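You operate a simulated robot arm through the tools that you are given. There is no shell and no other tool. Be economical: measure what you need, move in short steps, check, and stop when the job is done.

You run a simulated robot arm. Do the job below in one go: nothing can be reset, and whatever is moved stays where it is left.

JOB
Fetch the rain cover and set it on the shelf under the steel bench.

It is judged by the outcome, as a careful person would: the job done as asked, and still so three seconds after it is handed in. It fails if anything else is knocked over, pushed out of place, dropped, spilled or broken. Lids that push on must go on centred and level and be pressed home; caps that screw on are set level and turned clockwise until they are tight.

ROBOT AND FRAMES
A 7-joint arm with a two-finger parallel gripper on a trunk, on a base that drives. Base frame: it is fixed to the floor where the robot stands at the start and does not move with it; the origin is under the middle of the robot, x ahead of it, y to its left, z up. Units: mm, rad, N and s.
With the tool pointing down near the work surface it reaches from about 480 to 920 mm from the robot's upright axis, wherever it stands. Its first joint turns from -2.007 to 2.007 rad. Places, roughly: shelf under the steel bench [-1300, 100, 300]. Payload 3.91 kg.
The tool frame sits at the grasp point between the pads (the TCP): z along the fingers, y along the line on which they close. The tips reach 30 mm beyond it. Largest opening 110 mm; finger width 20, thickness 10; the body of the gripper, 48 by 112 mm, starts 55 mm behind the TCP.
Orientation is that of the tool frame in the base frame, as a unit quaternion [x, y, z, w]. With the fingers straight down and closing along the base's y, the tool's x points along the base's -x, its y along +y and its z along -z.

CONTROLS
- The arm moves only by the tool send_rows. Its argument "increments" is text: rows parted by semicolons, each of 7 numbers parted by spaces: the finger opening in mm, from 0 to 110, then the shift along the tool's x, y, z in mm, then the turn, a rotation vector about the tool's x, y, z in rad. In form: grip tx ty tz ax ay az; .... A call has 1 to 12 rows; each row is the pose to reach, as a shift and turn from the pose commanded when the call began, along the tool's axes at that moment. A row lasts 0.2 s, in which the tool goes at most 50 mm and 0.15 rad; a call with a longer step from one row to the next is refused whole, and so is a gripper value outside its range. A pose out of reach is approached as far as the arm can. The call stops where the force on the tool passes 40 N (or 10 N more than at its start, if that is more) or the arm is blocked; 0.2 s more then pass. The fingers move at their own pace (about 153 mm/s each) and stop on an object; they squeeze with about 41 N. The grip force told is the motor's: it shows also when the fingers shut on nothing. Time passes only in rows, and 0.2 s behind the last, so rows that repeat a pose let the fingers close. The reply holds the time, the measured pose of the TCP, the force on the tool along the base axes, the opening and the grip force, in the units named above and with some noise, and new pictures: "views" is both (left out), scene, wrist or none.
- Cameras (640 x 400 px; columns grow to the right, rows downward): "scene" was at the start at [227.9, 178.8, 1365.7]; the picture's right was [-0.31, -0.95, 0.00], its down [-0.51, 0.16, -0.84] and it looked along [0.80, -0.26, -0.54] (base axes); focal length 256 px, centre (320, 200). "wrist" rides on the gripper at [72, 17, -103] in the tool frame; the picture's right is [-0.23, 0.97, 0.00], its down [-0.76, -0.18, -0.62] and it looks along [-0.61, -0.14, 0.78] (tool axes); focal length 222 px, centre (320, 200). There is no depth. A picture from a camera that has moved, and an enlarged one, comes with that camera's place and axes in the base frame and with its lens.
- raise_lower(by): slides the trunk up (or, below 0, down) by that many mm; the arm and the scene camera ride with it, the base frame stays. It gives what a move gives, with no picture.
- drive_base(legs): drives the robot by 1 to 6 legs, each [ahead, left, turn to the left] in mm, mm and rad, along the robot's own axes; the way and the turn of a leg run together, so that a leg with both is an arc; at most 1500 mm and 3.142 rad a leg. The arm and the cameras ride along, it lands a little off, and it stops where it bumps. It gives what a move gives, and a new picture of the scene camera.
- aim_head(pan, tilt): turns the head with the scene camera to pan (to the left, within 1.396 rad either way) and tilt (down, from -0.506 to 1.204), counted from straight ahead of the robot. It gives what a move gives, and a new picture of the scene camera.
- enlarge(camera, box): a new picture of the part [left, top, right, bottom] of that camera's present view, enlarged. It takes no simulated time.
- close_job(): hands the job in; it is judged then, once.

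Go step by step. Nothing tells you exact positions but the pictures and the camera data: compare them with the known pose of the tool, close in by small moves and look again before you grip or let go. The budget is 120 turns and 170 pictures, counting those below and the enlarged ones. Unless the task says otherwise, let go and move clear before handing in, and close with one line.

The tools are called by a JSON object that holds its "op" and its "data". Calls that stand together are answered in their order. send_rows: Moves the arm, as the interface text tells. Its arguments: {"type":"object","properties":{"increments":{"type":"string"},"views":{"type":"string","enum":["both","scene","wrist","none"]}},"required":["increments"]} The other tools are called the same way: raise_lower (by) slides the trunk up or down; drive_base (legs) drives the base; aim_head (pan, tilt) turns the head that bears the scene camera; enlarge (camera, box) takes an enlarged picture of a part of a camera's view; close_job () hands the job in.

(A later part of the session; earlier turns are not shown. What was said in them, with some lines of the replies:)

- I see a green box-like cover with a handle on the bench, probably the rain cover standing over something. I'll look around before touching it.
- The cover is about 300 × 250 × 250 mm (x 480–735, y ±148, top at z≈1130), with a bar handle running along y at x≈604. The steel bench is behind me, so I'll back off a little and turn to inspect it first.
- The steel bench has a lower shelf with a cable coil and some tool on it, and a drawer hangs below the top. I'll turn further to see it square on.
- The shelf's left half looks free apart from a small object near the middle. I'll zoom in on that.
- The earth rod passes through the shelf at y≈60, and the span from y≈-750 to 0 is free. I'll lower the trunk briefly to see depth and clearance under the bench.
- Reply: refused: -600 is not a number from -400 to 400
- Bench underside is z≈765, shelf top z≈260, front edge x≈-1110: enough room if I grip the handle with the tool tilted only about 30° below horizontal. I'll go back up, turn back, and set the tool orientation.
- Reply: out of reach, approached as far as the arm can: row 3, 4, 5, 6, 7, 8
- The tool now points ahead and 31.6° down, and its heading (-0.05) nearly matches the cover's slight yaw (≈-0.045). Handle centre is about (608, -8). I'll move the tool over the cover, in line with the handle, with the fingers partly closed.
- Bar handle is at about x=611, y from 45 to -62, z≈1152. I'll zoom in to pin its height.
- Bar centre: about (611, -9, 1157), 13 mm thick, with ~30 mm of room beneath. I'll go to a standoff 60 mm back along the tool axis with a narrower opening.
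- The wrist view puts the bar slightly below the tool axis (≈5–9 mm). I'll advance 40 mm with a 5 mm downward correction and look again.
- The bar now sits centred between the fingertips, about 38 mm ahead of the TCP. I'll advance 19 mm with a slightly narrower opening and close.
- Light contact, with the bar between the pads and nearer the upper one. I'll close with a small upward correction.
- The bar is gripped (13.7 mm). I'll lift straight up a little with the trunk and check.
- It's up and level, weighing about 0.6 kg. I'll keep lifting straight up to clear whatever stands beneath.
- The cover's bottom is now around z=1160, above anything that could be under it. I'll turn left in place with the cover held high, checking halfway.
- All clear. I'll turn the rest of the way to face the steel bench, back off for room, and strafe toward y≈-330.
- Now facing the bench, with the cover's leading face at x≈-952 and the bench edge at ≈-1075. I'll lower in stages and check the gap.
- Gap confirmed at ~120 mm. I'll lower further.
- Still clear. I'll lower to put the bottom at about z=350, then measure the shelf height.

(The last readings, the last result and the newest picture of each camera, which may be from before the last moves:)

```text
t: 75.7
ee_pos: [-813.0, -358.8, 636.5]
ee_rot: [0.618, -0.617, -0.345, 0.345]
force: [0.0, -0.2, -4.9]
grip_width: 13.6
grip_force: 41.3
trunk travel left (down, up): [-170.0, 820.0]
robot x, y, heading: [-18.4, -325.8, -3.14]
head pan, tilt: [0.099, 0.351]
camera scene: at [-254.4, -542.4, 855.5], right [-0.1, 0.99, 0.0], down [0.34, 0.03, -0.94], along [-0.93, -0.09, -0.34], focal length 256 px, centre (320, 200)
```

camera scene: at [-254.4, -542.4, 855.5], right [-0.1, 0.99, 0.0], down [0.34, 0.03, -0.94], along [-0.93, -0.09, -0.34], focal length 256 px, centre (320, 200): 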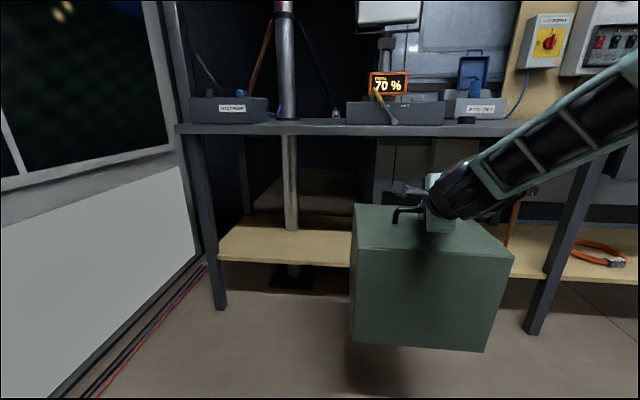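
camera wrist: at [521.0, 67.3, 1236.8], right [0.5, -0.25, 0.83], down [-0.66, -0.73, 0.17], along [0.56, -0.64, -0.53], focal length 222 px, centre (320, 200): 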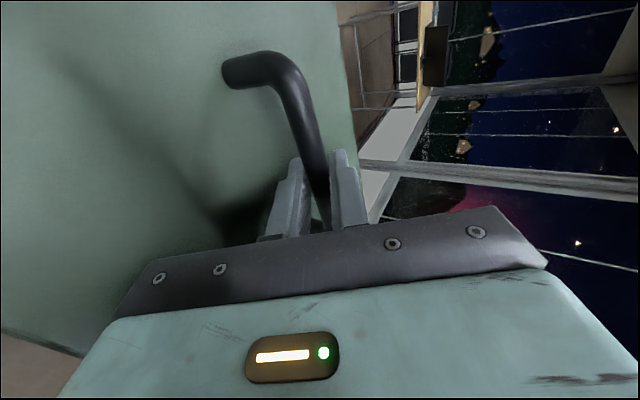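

Shelf top triangulates to z≈250 with its front edge at x≈-1125, and the bench underside is z≈770. I'll lower to ~40 mm clearance and drive in partway.

{"op": "raise_lower", "data": {"by": -58}}

{"op": "drive_base", "data": {"legs": [[150, 0, 0]]}}

```text
t: 76.7
ee_pos: [-813.3, -358.5, 577.0]
ee_rot: [0.618, -0.617, -0.346, 0.344]
force: [-1.0, 1.1, -5.5]
grip_width: 13.3
grip_force: 40.9
trunk travel left (down, up): [-112.0, 878.0]
robot x, y, heading: [-20.2, -328.0, -3.14]
head pan, tilt: [0.099, 0.351]
```

```text
t: 78.1
ee_pos: [-958.6, -353.3, 576.9]
ee_rot: [-0.616, 0.618, 0.347, -0.344]
force: [0.4, -0.3, -5.0]
grip_width: 13.2
grip_force: 41.1
trunk travel left (down, up): [-112.0, 878.0]
robot x, y, heading: [-169.5, -328.2, 3.134]
head pan, tilt: [0.099, 0.351]
camera scene: at [-402.1, -540.9, 797.5], right [-0.09, 1.0, 0.0], down [0.34, 0.03, -0.94], along [-0.93, -0.09, -0.34], focal length 256 px, centre (320, 200)
```

scene: 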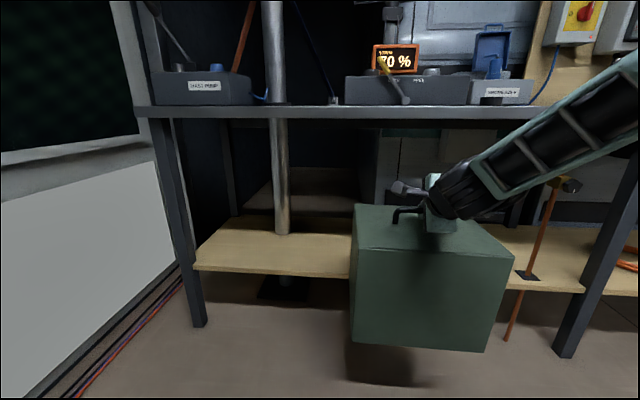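

Estimated bottom clearance is 20–35 mm. I'll raise slightly for safety and creep in so the leading edge crosses the shelf front.

{"op": "raise_lower", "data": {"by": 15}}

{"op": "drive_base", "data": {"legs": [[100, 0, 0]]}}

{"op": "aim_head", "data": {"pan": -0.4, "tilt": 0.35}}

```text
t: 78.7
ee_pos: [-959.0, -354.2, 593.0]
ee_rot: [-0.616, 0.619, 0.347, -0.343]
force: [0.1, 0.3, -5.0]
grip_width: 13.6
grip_force: 40.7
trunk travel left (down, up): [-127.0, 863.0]
robot x, y, heading: [-167.6, -327.8, 3.144]
head pan, tilt: [0.099, 0.351]
```

```text
t: 79.8
ee_pos: [-1059.0, -355.1, 592.2]
ee_rot: [-0.616, 0.618, 0.347, -0.343]
force: [0.0, 0.1, -4.4]
grip_width: 13.4
grip_force: 40.8
trunk travel left (down, up): [-127.0, 863.0]
robot x, y, heading: [-263.2, -327.0, 3.138]
head pan, tilt: [0.099, 0.351]
camera scene: at [-501.7, -540.5, 812.5], right [-0.1, 1.0, 0.0], down [0.34, 0.03, -0.94], along [-0.93, -0.09, -0.34], focal length 256 px, centre (320, 200)
```

scene: 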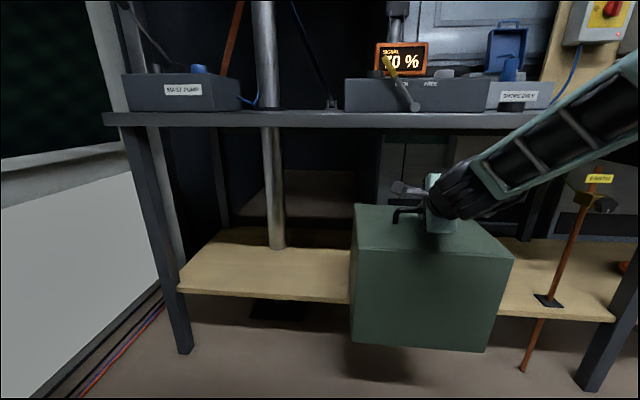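

```text
t: 80.8
ee_pos: [-1059.1, -355.0, 592.8]
ee_rot: [-0.615, 0.619, 0.347, -0.344]
force: [0.1, -0.8, -5.2]
grip_width: 13.5
grip_force: 41.0
trunk travel left (down, up): [-127.0, 863.0]
robot x, y, heading: [-265.0, -329.1, 3.14]
head pan, tilt: [-0.4, 0.351]
camera scene: at [-494.7, -495.2, 812.5], right [0.39, 0.92, 0.0], down [0.32, -0.13, -0.94], along [-0.86, 0.37, -0.34], focal length 256 px, centre (320, 200)
```

scene: 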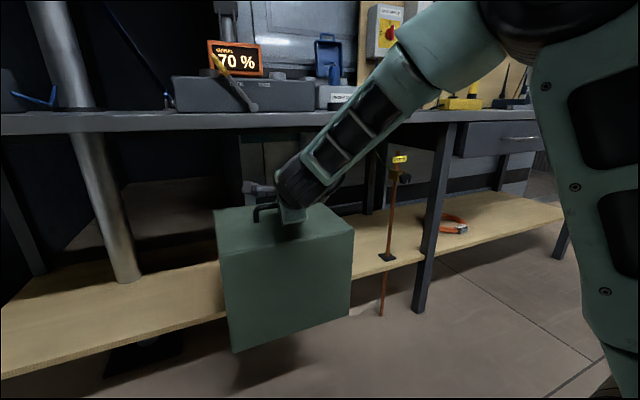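

The leading part is over the shelf without contact. To keep the forearm clear of the bench edge I need to go in low, so I'll lower in small steps until I feel the shelf.

{"op": "raise_lower", "data": {"by": -25}}

{"op": "raise_lower", "data": {"by": -8}}

{"op": "enlarge", "data": {"camera": "scene", "box": [160, 180, 400, 360]}}

```text
t: 81.5
ee_pos: [-1058.6, -356.1, 570.5]
ee_rot: [0.617, -0.617, -0.347, 0.345]
force: [1.1, -4.2, 7.5]
grip_width: 13.2
grip_force: 40.5
trunk travel left (down, up): [-102.0, 888.0]
robot x, y, heading: [-265.2, -327.4, 3.139]
head pan, tilt: [-0.4, 0.351]
```

```text
t: 82.0
ee_pos: [-1060.2, -355.2, 568.9]
ee_rot: [-0.613, 0.614, 0.353, -0.35]
force: [1.9, 0.1, 9.8]
grip_width: 13.5
grip_force: 41.0
trunk travel left (down, up): [-94.0, 896.0]
robot x, y, heading: [-265.1, -329.2, 3.138]
head pan, tilt: [-0.4, 0.351]
stopped: the force on the tool passed its limit (the readings are from after the stop); the commanded pose is now the measured one
```

```text
2.22 times, centred on (280, 270) of scene
camera zoom: at [-494.2, -495.1, 779.6], right [0.39, 0.92, 0.0], down [0.32, -0.14, -0.94], along [-0.86, 0.37, -0.34], focal length 569 px, centre (409, 44)
```

zoom: 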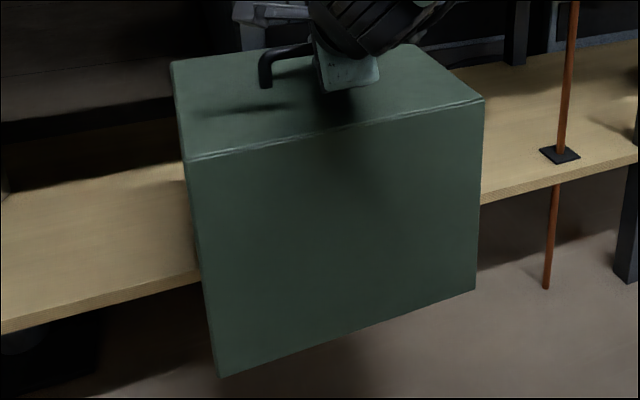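

Contact came at TCP z≈571, so the shelf top is ≈283 and its front edge x≈-1088. I'll raise 18 mm and drive in so that the whole cover is over the shelf.

{"op": "raise_lower", "data": {"by": 18}}

{"op": "drive_base", "data": {"legs": [[100, 0, 0]]}}

```text
t: 82.7
ee_pos: [-1059.1, -355.5, 584.7]
ee_rot: [-0.614, 0.616, 0.35, -0.347]
force: [0.7, -0.7, -5.4]
grip_width: 13.5
grip_force: 41.1
trunk travel left (down, up): [-112.0, 878.0]
robot x, y, heading: [-268.0, -326.6, 3.136]
head pan, tilt: [-0.4, 0.351]
```

```text
t: 83.8
ee_pos: [-1158.2, -353.2, 584.7]
ee_rot: [-0.613, 0.616, 0.351, -0.349]
force: [-0.6, -0.4, -5.4]
grip_width: 13.6
grip_force: 41.5
trunk travel left (down, up): [-112.0, 878.0]
robot x, y, heading: [-364.2, -329.4, 3.138]
head pan, tilt: [-0.4, 0.351]
camera scene: at [-593.3, -494.2, 797.8], right [0.39, 0.92, 0.0], down [0.32, -0.14, -0.94], along [-0.86, 0.37, -0.34], focal length 256 px, centre (320, 200)
```

scene: 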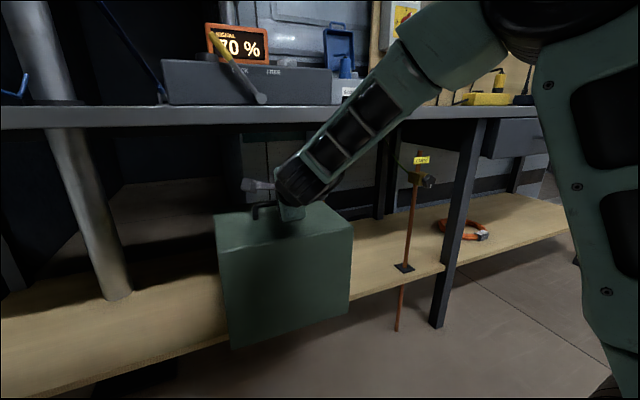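

No contact; forearm is still clear of the bench edge. I'll go another 70 mm.

{"op": "drive_base", "data": {"legs": [[70, 0, 0]]}}

{"op": "enlarge", "data": {"camera": "scene", "box": [160, 80, 480, 380]}}

```text
t: 84.8
ee_pos: [-1229.2, -349.3, 585.2]
ee_rot: [-0.612, 0.617, 0.352, -0.347]
force: [0.5, -0.7, -5.0]
grip_width: 13.3
grip_force: 40.8
trunk travel left (down, up): [-112.0, 878.0]
robot x, y, heading: [-433.0, -330.0, 3.132]
head pan, tilt: [-0.4, 0.351]
camera scene: at [-664.4, -492.9, 797.8], right [0.4, 0.92, 0.0], down [0.32, -0.14, -0.94], along [-0.86, 0.37, -0.34], focal length 256 px, centre (320, 200)
```

scene: 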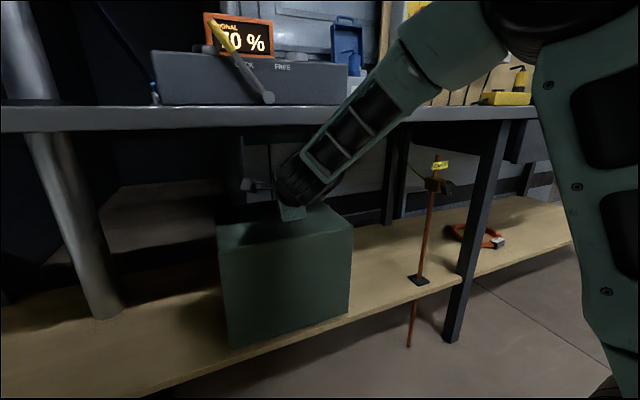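

```text
1.33 times, centred on (320, 230) of scene
camera zoom: at [-664.4, -492.9, 797.8], right [0.4, 0.92, 0.0], down [0.32, -0.14, -0.94], along [-0.86, 0.37, -0.34], focal length 341 px, centre (320, 160)
```

zoom: 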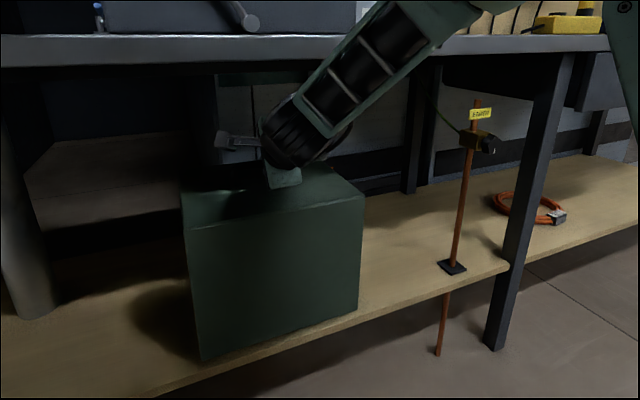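

The cover is fully over the shelf, with a margin at the front edge. I'll lower it to contact.

{"op": "raise_lower", "data": {"by": -10}}

{"op": "raise_lower", "data": {"by": -4}}

{"op": "enlarge", "data": {"camera": "scene", "box": [160, 180, 400, 360]}}

```text
t: 85.4
ee_pos: [-1229.7, -350.0, 573.7]
ee_rot: [-0.612, 0.617, 0.351, -0.347]
force: [0.4, -0.4, -5.2]
grip_width: 13.5
grip_force: 40.6
trunk travel left (down, up): [-102.0, 888.0]
robot x, y, heading: [-433.0, -327.1, 3.135]
head pan, tilt: [-0.4, 0.351]
```

```text
t: 85.9
ee_pos: [-1228.8, -351.2, 570.8]
ee_rot: [-0.612, 0.617, 0.351, -0.348]
force: [-0.9, -0.2, -3.4]
grip_width: 13.4
grip_force: 41.1
trunk travel left (down, up): [-98.0, 892.0]
robot x, y, heading: [-437.0, -327.1, 3.134]
head pan, tilt: [-0.4, 0.351]
```

```text
2.22 times, centred on (280, 270) of scene
camera zoom: at [-664.3, -492.9, 783.8], right [0.4, 0.92, 0.0], down [0.32, -0.14, -0.94], along [-0.86, 0.37, -0.34], focal length 569 px, centre (409, 44)
```

zoom: 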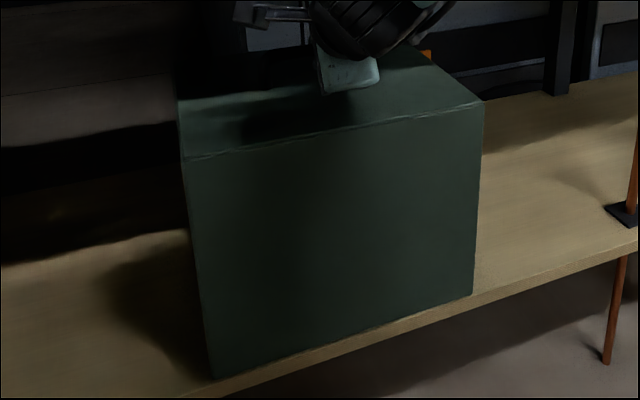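

It's just touching, but its near edge is close to the shelf's front edge. I'll lift 5 mm, go 30 mm deeper, and set it down.

{"op": "raise_lower", "data": {"by": 6}}

{"op": "drive_base", "data": {"legs": [[30, 0, 0]]}}

{"op": "raise_lower", "data": {"by": -6}}

{"op": "raise_lower", "data": {"by": -3}}

{"op": "enlarge", "data": {"camera": "scene", "box": [160, 180, 400, 360]}}

```text
t: 86.5
ee_pos: [-1228.9, -350.2, 576.0]
ee_rot: [-0.613, 0.617, 0.351, -0.347]
force: [0.1, -0.7, -4.8]
grip_width: 13.6
grip_force: 40.8
trunk travel left (down, up): [-104.0, 886.0]
robot x, y, heading: [-436.3, -324.3, 3.131]
head pan, tilt: [-0.4, 0.351]
```

```text
t: 87.3
ee_pos: [-1258.6, -351.3, 577.5]
ee_rot: [-0.612, 0.618, 0.352, -0.347]
force: [-0.5, 0.2, -4.6]
grip_width: 13.4
grip_force: 41.1
trunk travel left (down, up): [-104.0, 886.0]
robot x, y, heading: [-466.5, -323.5, 3.129]
head pan, tilt: [-0.4, 0.351]
camera scene: at [-694.3, -492.8, 789.8], right [0.4, 0.92, 0.0], down [0.32, -0.14, -0.94], along [-0.86, 0.37, -0.34], focal length 256 px, centre (320, 200)
```

scene: 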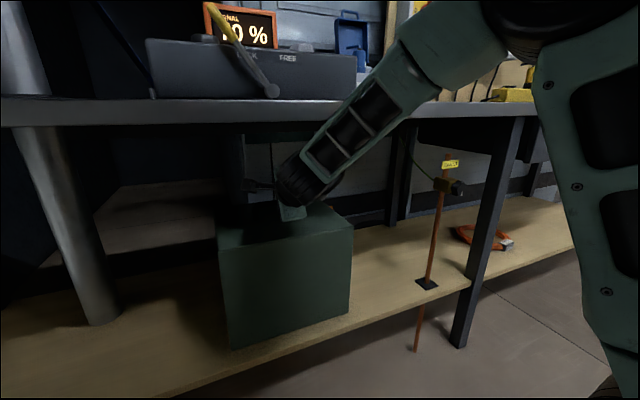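

```text
t: 87.9
ee_pos: [-1260.1, -350.3, 571.2]
ee_rot: [-0.613, 0.617, 0.351, -0.347]
force: [-1.1, -0.3, -2.1]
grip_width: 13.1
grip_force: 41.0
trunk travel left (down, up): [-98.0, 892.0]
robot x, y, heading: [-468.8, -329.0, 3.131]
head pan, tilt: [-0.4, 0.351]
```

```text
t: 88.4
ee_pos: [-1259.8, -352.3, 568.1]
ee_rot: [-0.613, 0.616, 0.352, -0.349]
force: [1.2, -5.3, 9.8]
grip_width: 13.4
grip_force: 41.0
trunk travel left (down, up): [-95.0, 895.0]
robot x, y, heading: [-468.8, -327.5, 3.134]
head pan, tilt: [-0.4, 0.351]
```

```text
2.22 times, centred on (280, 270) of scene
camera zoom: at [-693.8, -493.0, 781.0], right [0.4, 0.92, 0.0], down [0.32, -0.14, -0.94], along [-0.86, 0.37, -0.34], focal length 569 px, centre (409, 44)
```

zoom: 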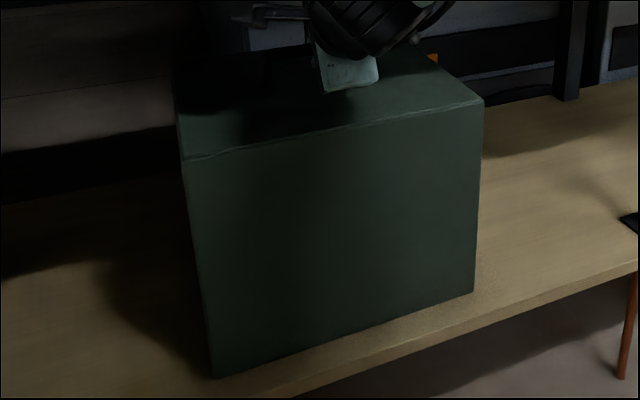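

The cover is seated and the shelf is carrying it, with about 30 mm of shelf in front. I'll relieve the pressure, open just enough, and withdraw along the tool axis.

{"op": "raise_lower", "data": {"by": 2}}

{"op": "send_rows", "data": {"increments": "18 0 0 0 0 0 0; 24 0 0 0 0 0 0; 27 0 0 0 0 0 0; 27 0 0 0 0 0 0"}}

```text
t: 88.9
ee_pos: [-1259.3, -350.4, 569.0]
ee_rot: [-0.612, 0.617, 0.351, -0.348]
force: [-1.5, -3.1, 4.4]
grip_width: 13.5
grip_force: 41.2
trunk travel left (down, up): [-97.0, 893.0]
robot x, y, heading: [-468.3, -325.6, 3.133]
head pan, tilt: [-0.4, 0.351]
```

```text
t: 89.9
ee_pos: [-1258.9, -349.6, 569.4]
ee_rot: [-0.613, 0.617, 0.35, -0.347]
force: [0.5, -0.9, 0.0]
grip_width: 27.2
grip_force: 0.0
trunk travel left (down, up): [-97.0, 893.0]
robot x, y, heading: [-463.8, -327.9, 3.131]
head pan, tilt: [-0.4, 0.351]
camera scene: at [-694.1, -492.8, 782.8], right [0.4, 0.92, 0.0], down [0.32, -0.14, -0.94], along [-0.86, 0.37, -0.34], focal length 256 px, centre (320, 200)
camera wrist: at [-1179.6, -424.6, 637.7], right [-0.5, 0.23, 0.84], down [0.63, 0.76, 0.17], along [-0.59, 0.61, -0.52], focal length 222 px, centre (320, 200)
```

scene: 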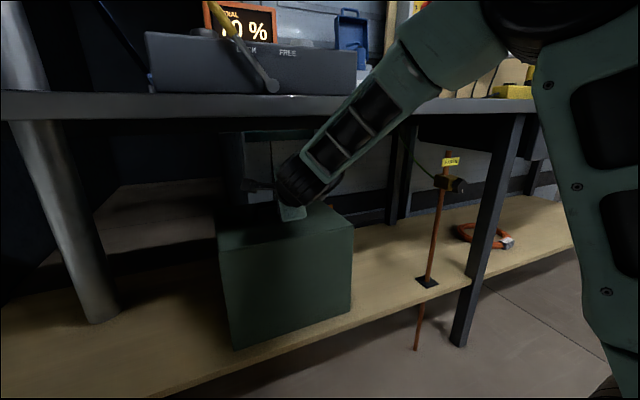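
wrist: 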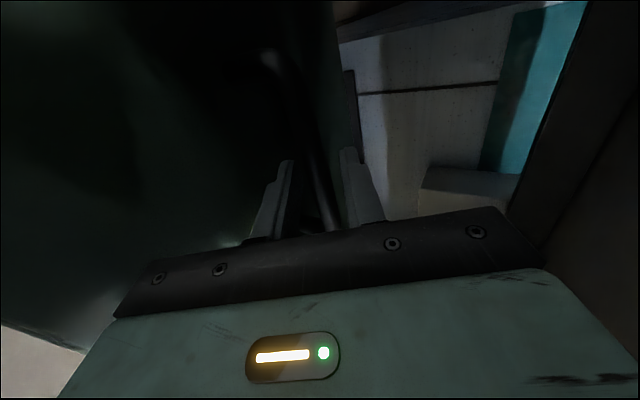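

The grip is released with zero force. I'll withdraw 32 mm along the tool axis.

{"op": "send_rows", "data": {"increments": "27 0 0 -7 0 0 0; 27 0 0 -14 0 0 0; 27 0 0 -21 0 0 0; 27 0 0 -28 0 0 0; 27 0 0 -32 0 0 0; 27 0 0 -32 0 0 0"}}

```text
t: 91.3
ee_pos: [-1231.7, -349.9, 587.7]
ee_rot: [-0.612, 0.617, 0.352, -0.348]
force: [0.2, 0.8, -0.1]
grip_width: 26.9
grip_force: 0.1
trunk travel left (down, up): [-97.0, 893.0]
robot x, y, heading: [-464.7, -325.2, 3.133]
head pan, tilt: [-0.4, 0.351]
camera scene: at [-694.1, -492.8, 782.8], right [0.4, 0.92, 0.0], down [0.32, -0.14, -0.94], along [-0.86, 0.37, -0.34], focal length 256 px, centre (320, 200)
camera wrist: at [-1152.0, -423.6, 655.6], right [-0.5, 0.23, 0.84], down [0.63, 0.76, 0.17], along [-0.59, 0.61, -0.52], focal length 222 px, centre (320, 200)
```

scene: 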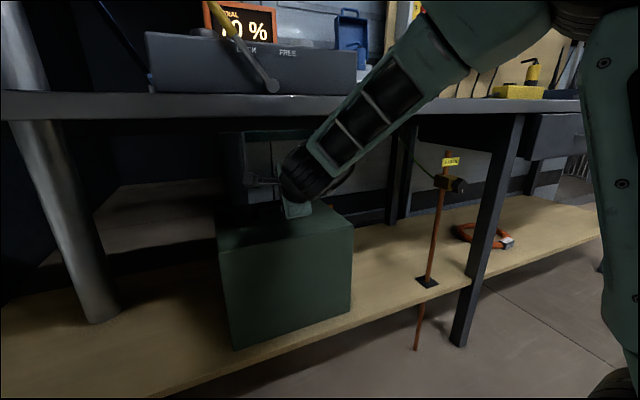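
wrist: 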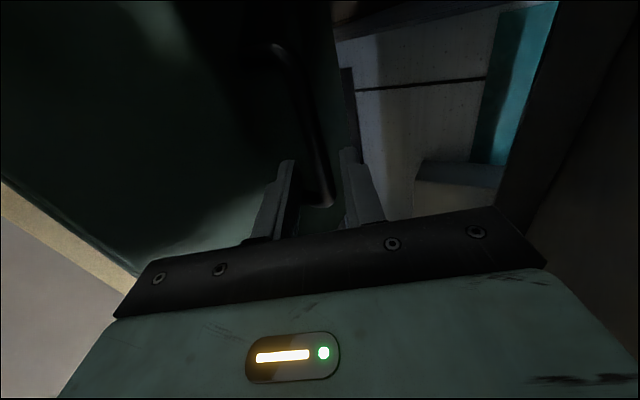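

The fingers are clear of the bar and above the cover's top. I'll back straight out and look.

{"op": "drive_base", "data": {"legs": [[-300, 0, 0]]}}

{"op": "aim_head", "data": {"pan": 0.05, "tilt": 0.35}}

```text
t: 93.3
ee_pos: [-934.8, -349.1, 586.3]
ee_rot: [-0.612, 0.618, 0.351, -0.347]
force: [0.0, 0.2, 0.0]
grip_width: 27.2
grip_force: 0.1
trunk travel left (down, up): [-97.0, 893.0]
robot x, y, heading: [-166.8, -334.0, 3.132]
head pan, tilt: [-0.4, 0.351]
camera scene: at [-397.9, -495.1, 782.8], right [0.4, 0.92, 0.0], down [0.32, -0.14, -0.94], along [-0.86, 0.37, -0.34], focal length 256 px, centre (320, 200)
```

scene: 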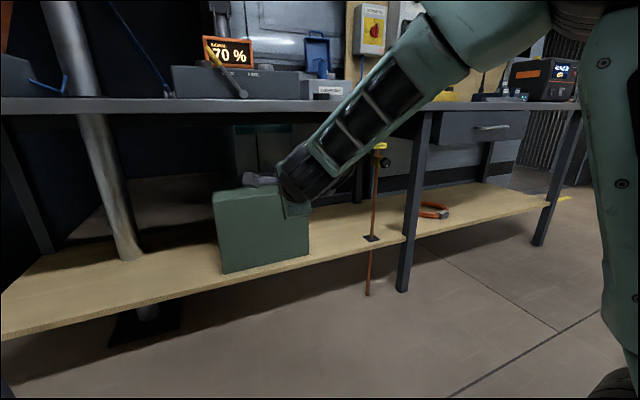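

```text
t: 94.2
ee_pos: [-935.3, -350.4, 585.6]
ee_rot: [-0.612, 0.618, 0.352, -0.347]
force: [-0.6, 0.2, -0.3]
grip_width: 27.0
grip_force: 0.0
trunk travel left (down, up): [-97.0, 893.0]
robot x, y, heading: [-168.8, -329.2, 3.134]
head pan, tilt: [0.051, 0.351]
camera scene: at [-405.6, -535.9, 782.8], right [-0.04, 1.0, 0.0], down [0.34, 0.01, -0.94], along [-0.94, -0.04, -0.34], focal length 256 px, centre (320, 200)
```

scene: 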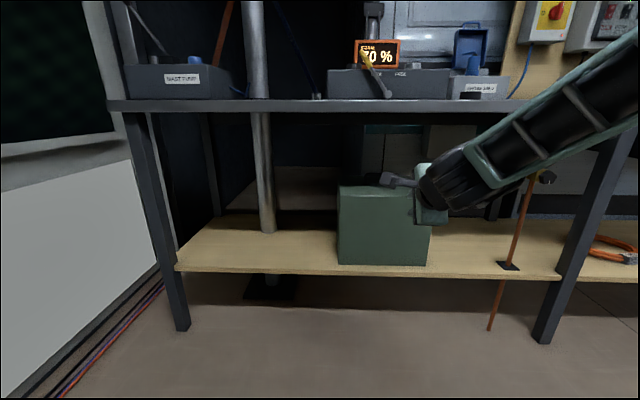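

The cover stands level and fully on the shelf, the gripper is clear, and nothing else appears disturbed. I'm handing the job in.

{"op": "close_job", "data": {}}

```text
The job is handed in.
```

I fetched the rain cover (the green box-shaped cover with the handle) and set it upright on the shelf under the steel bench; the gripper is clear and nothing else was disturbed that I could see.
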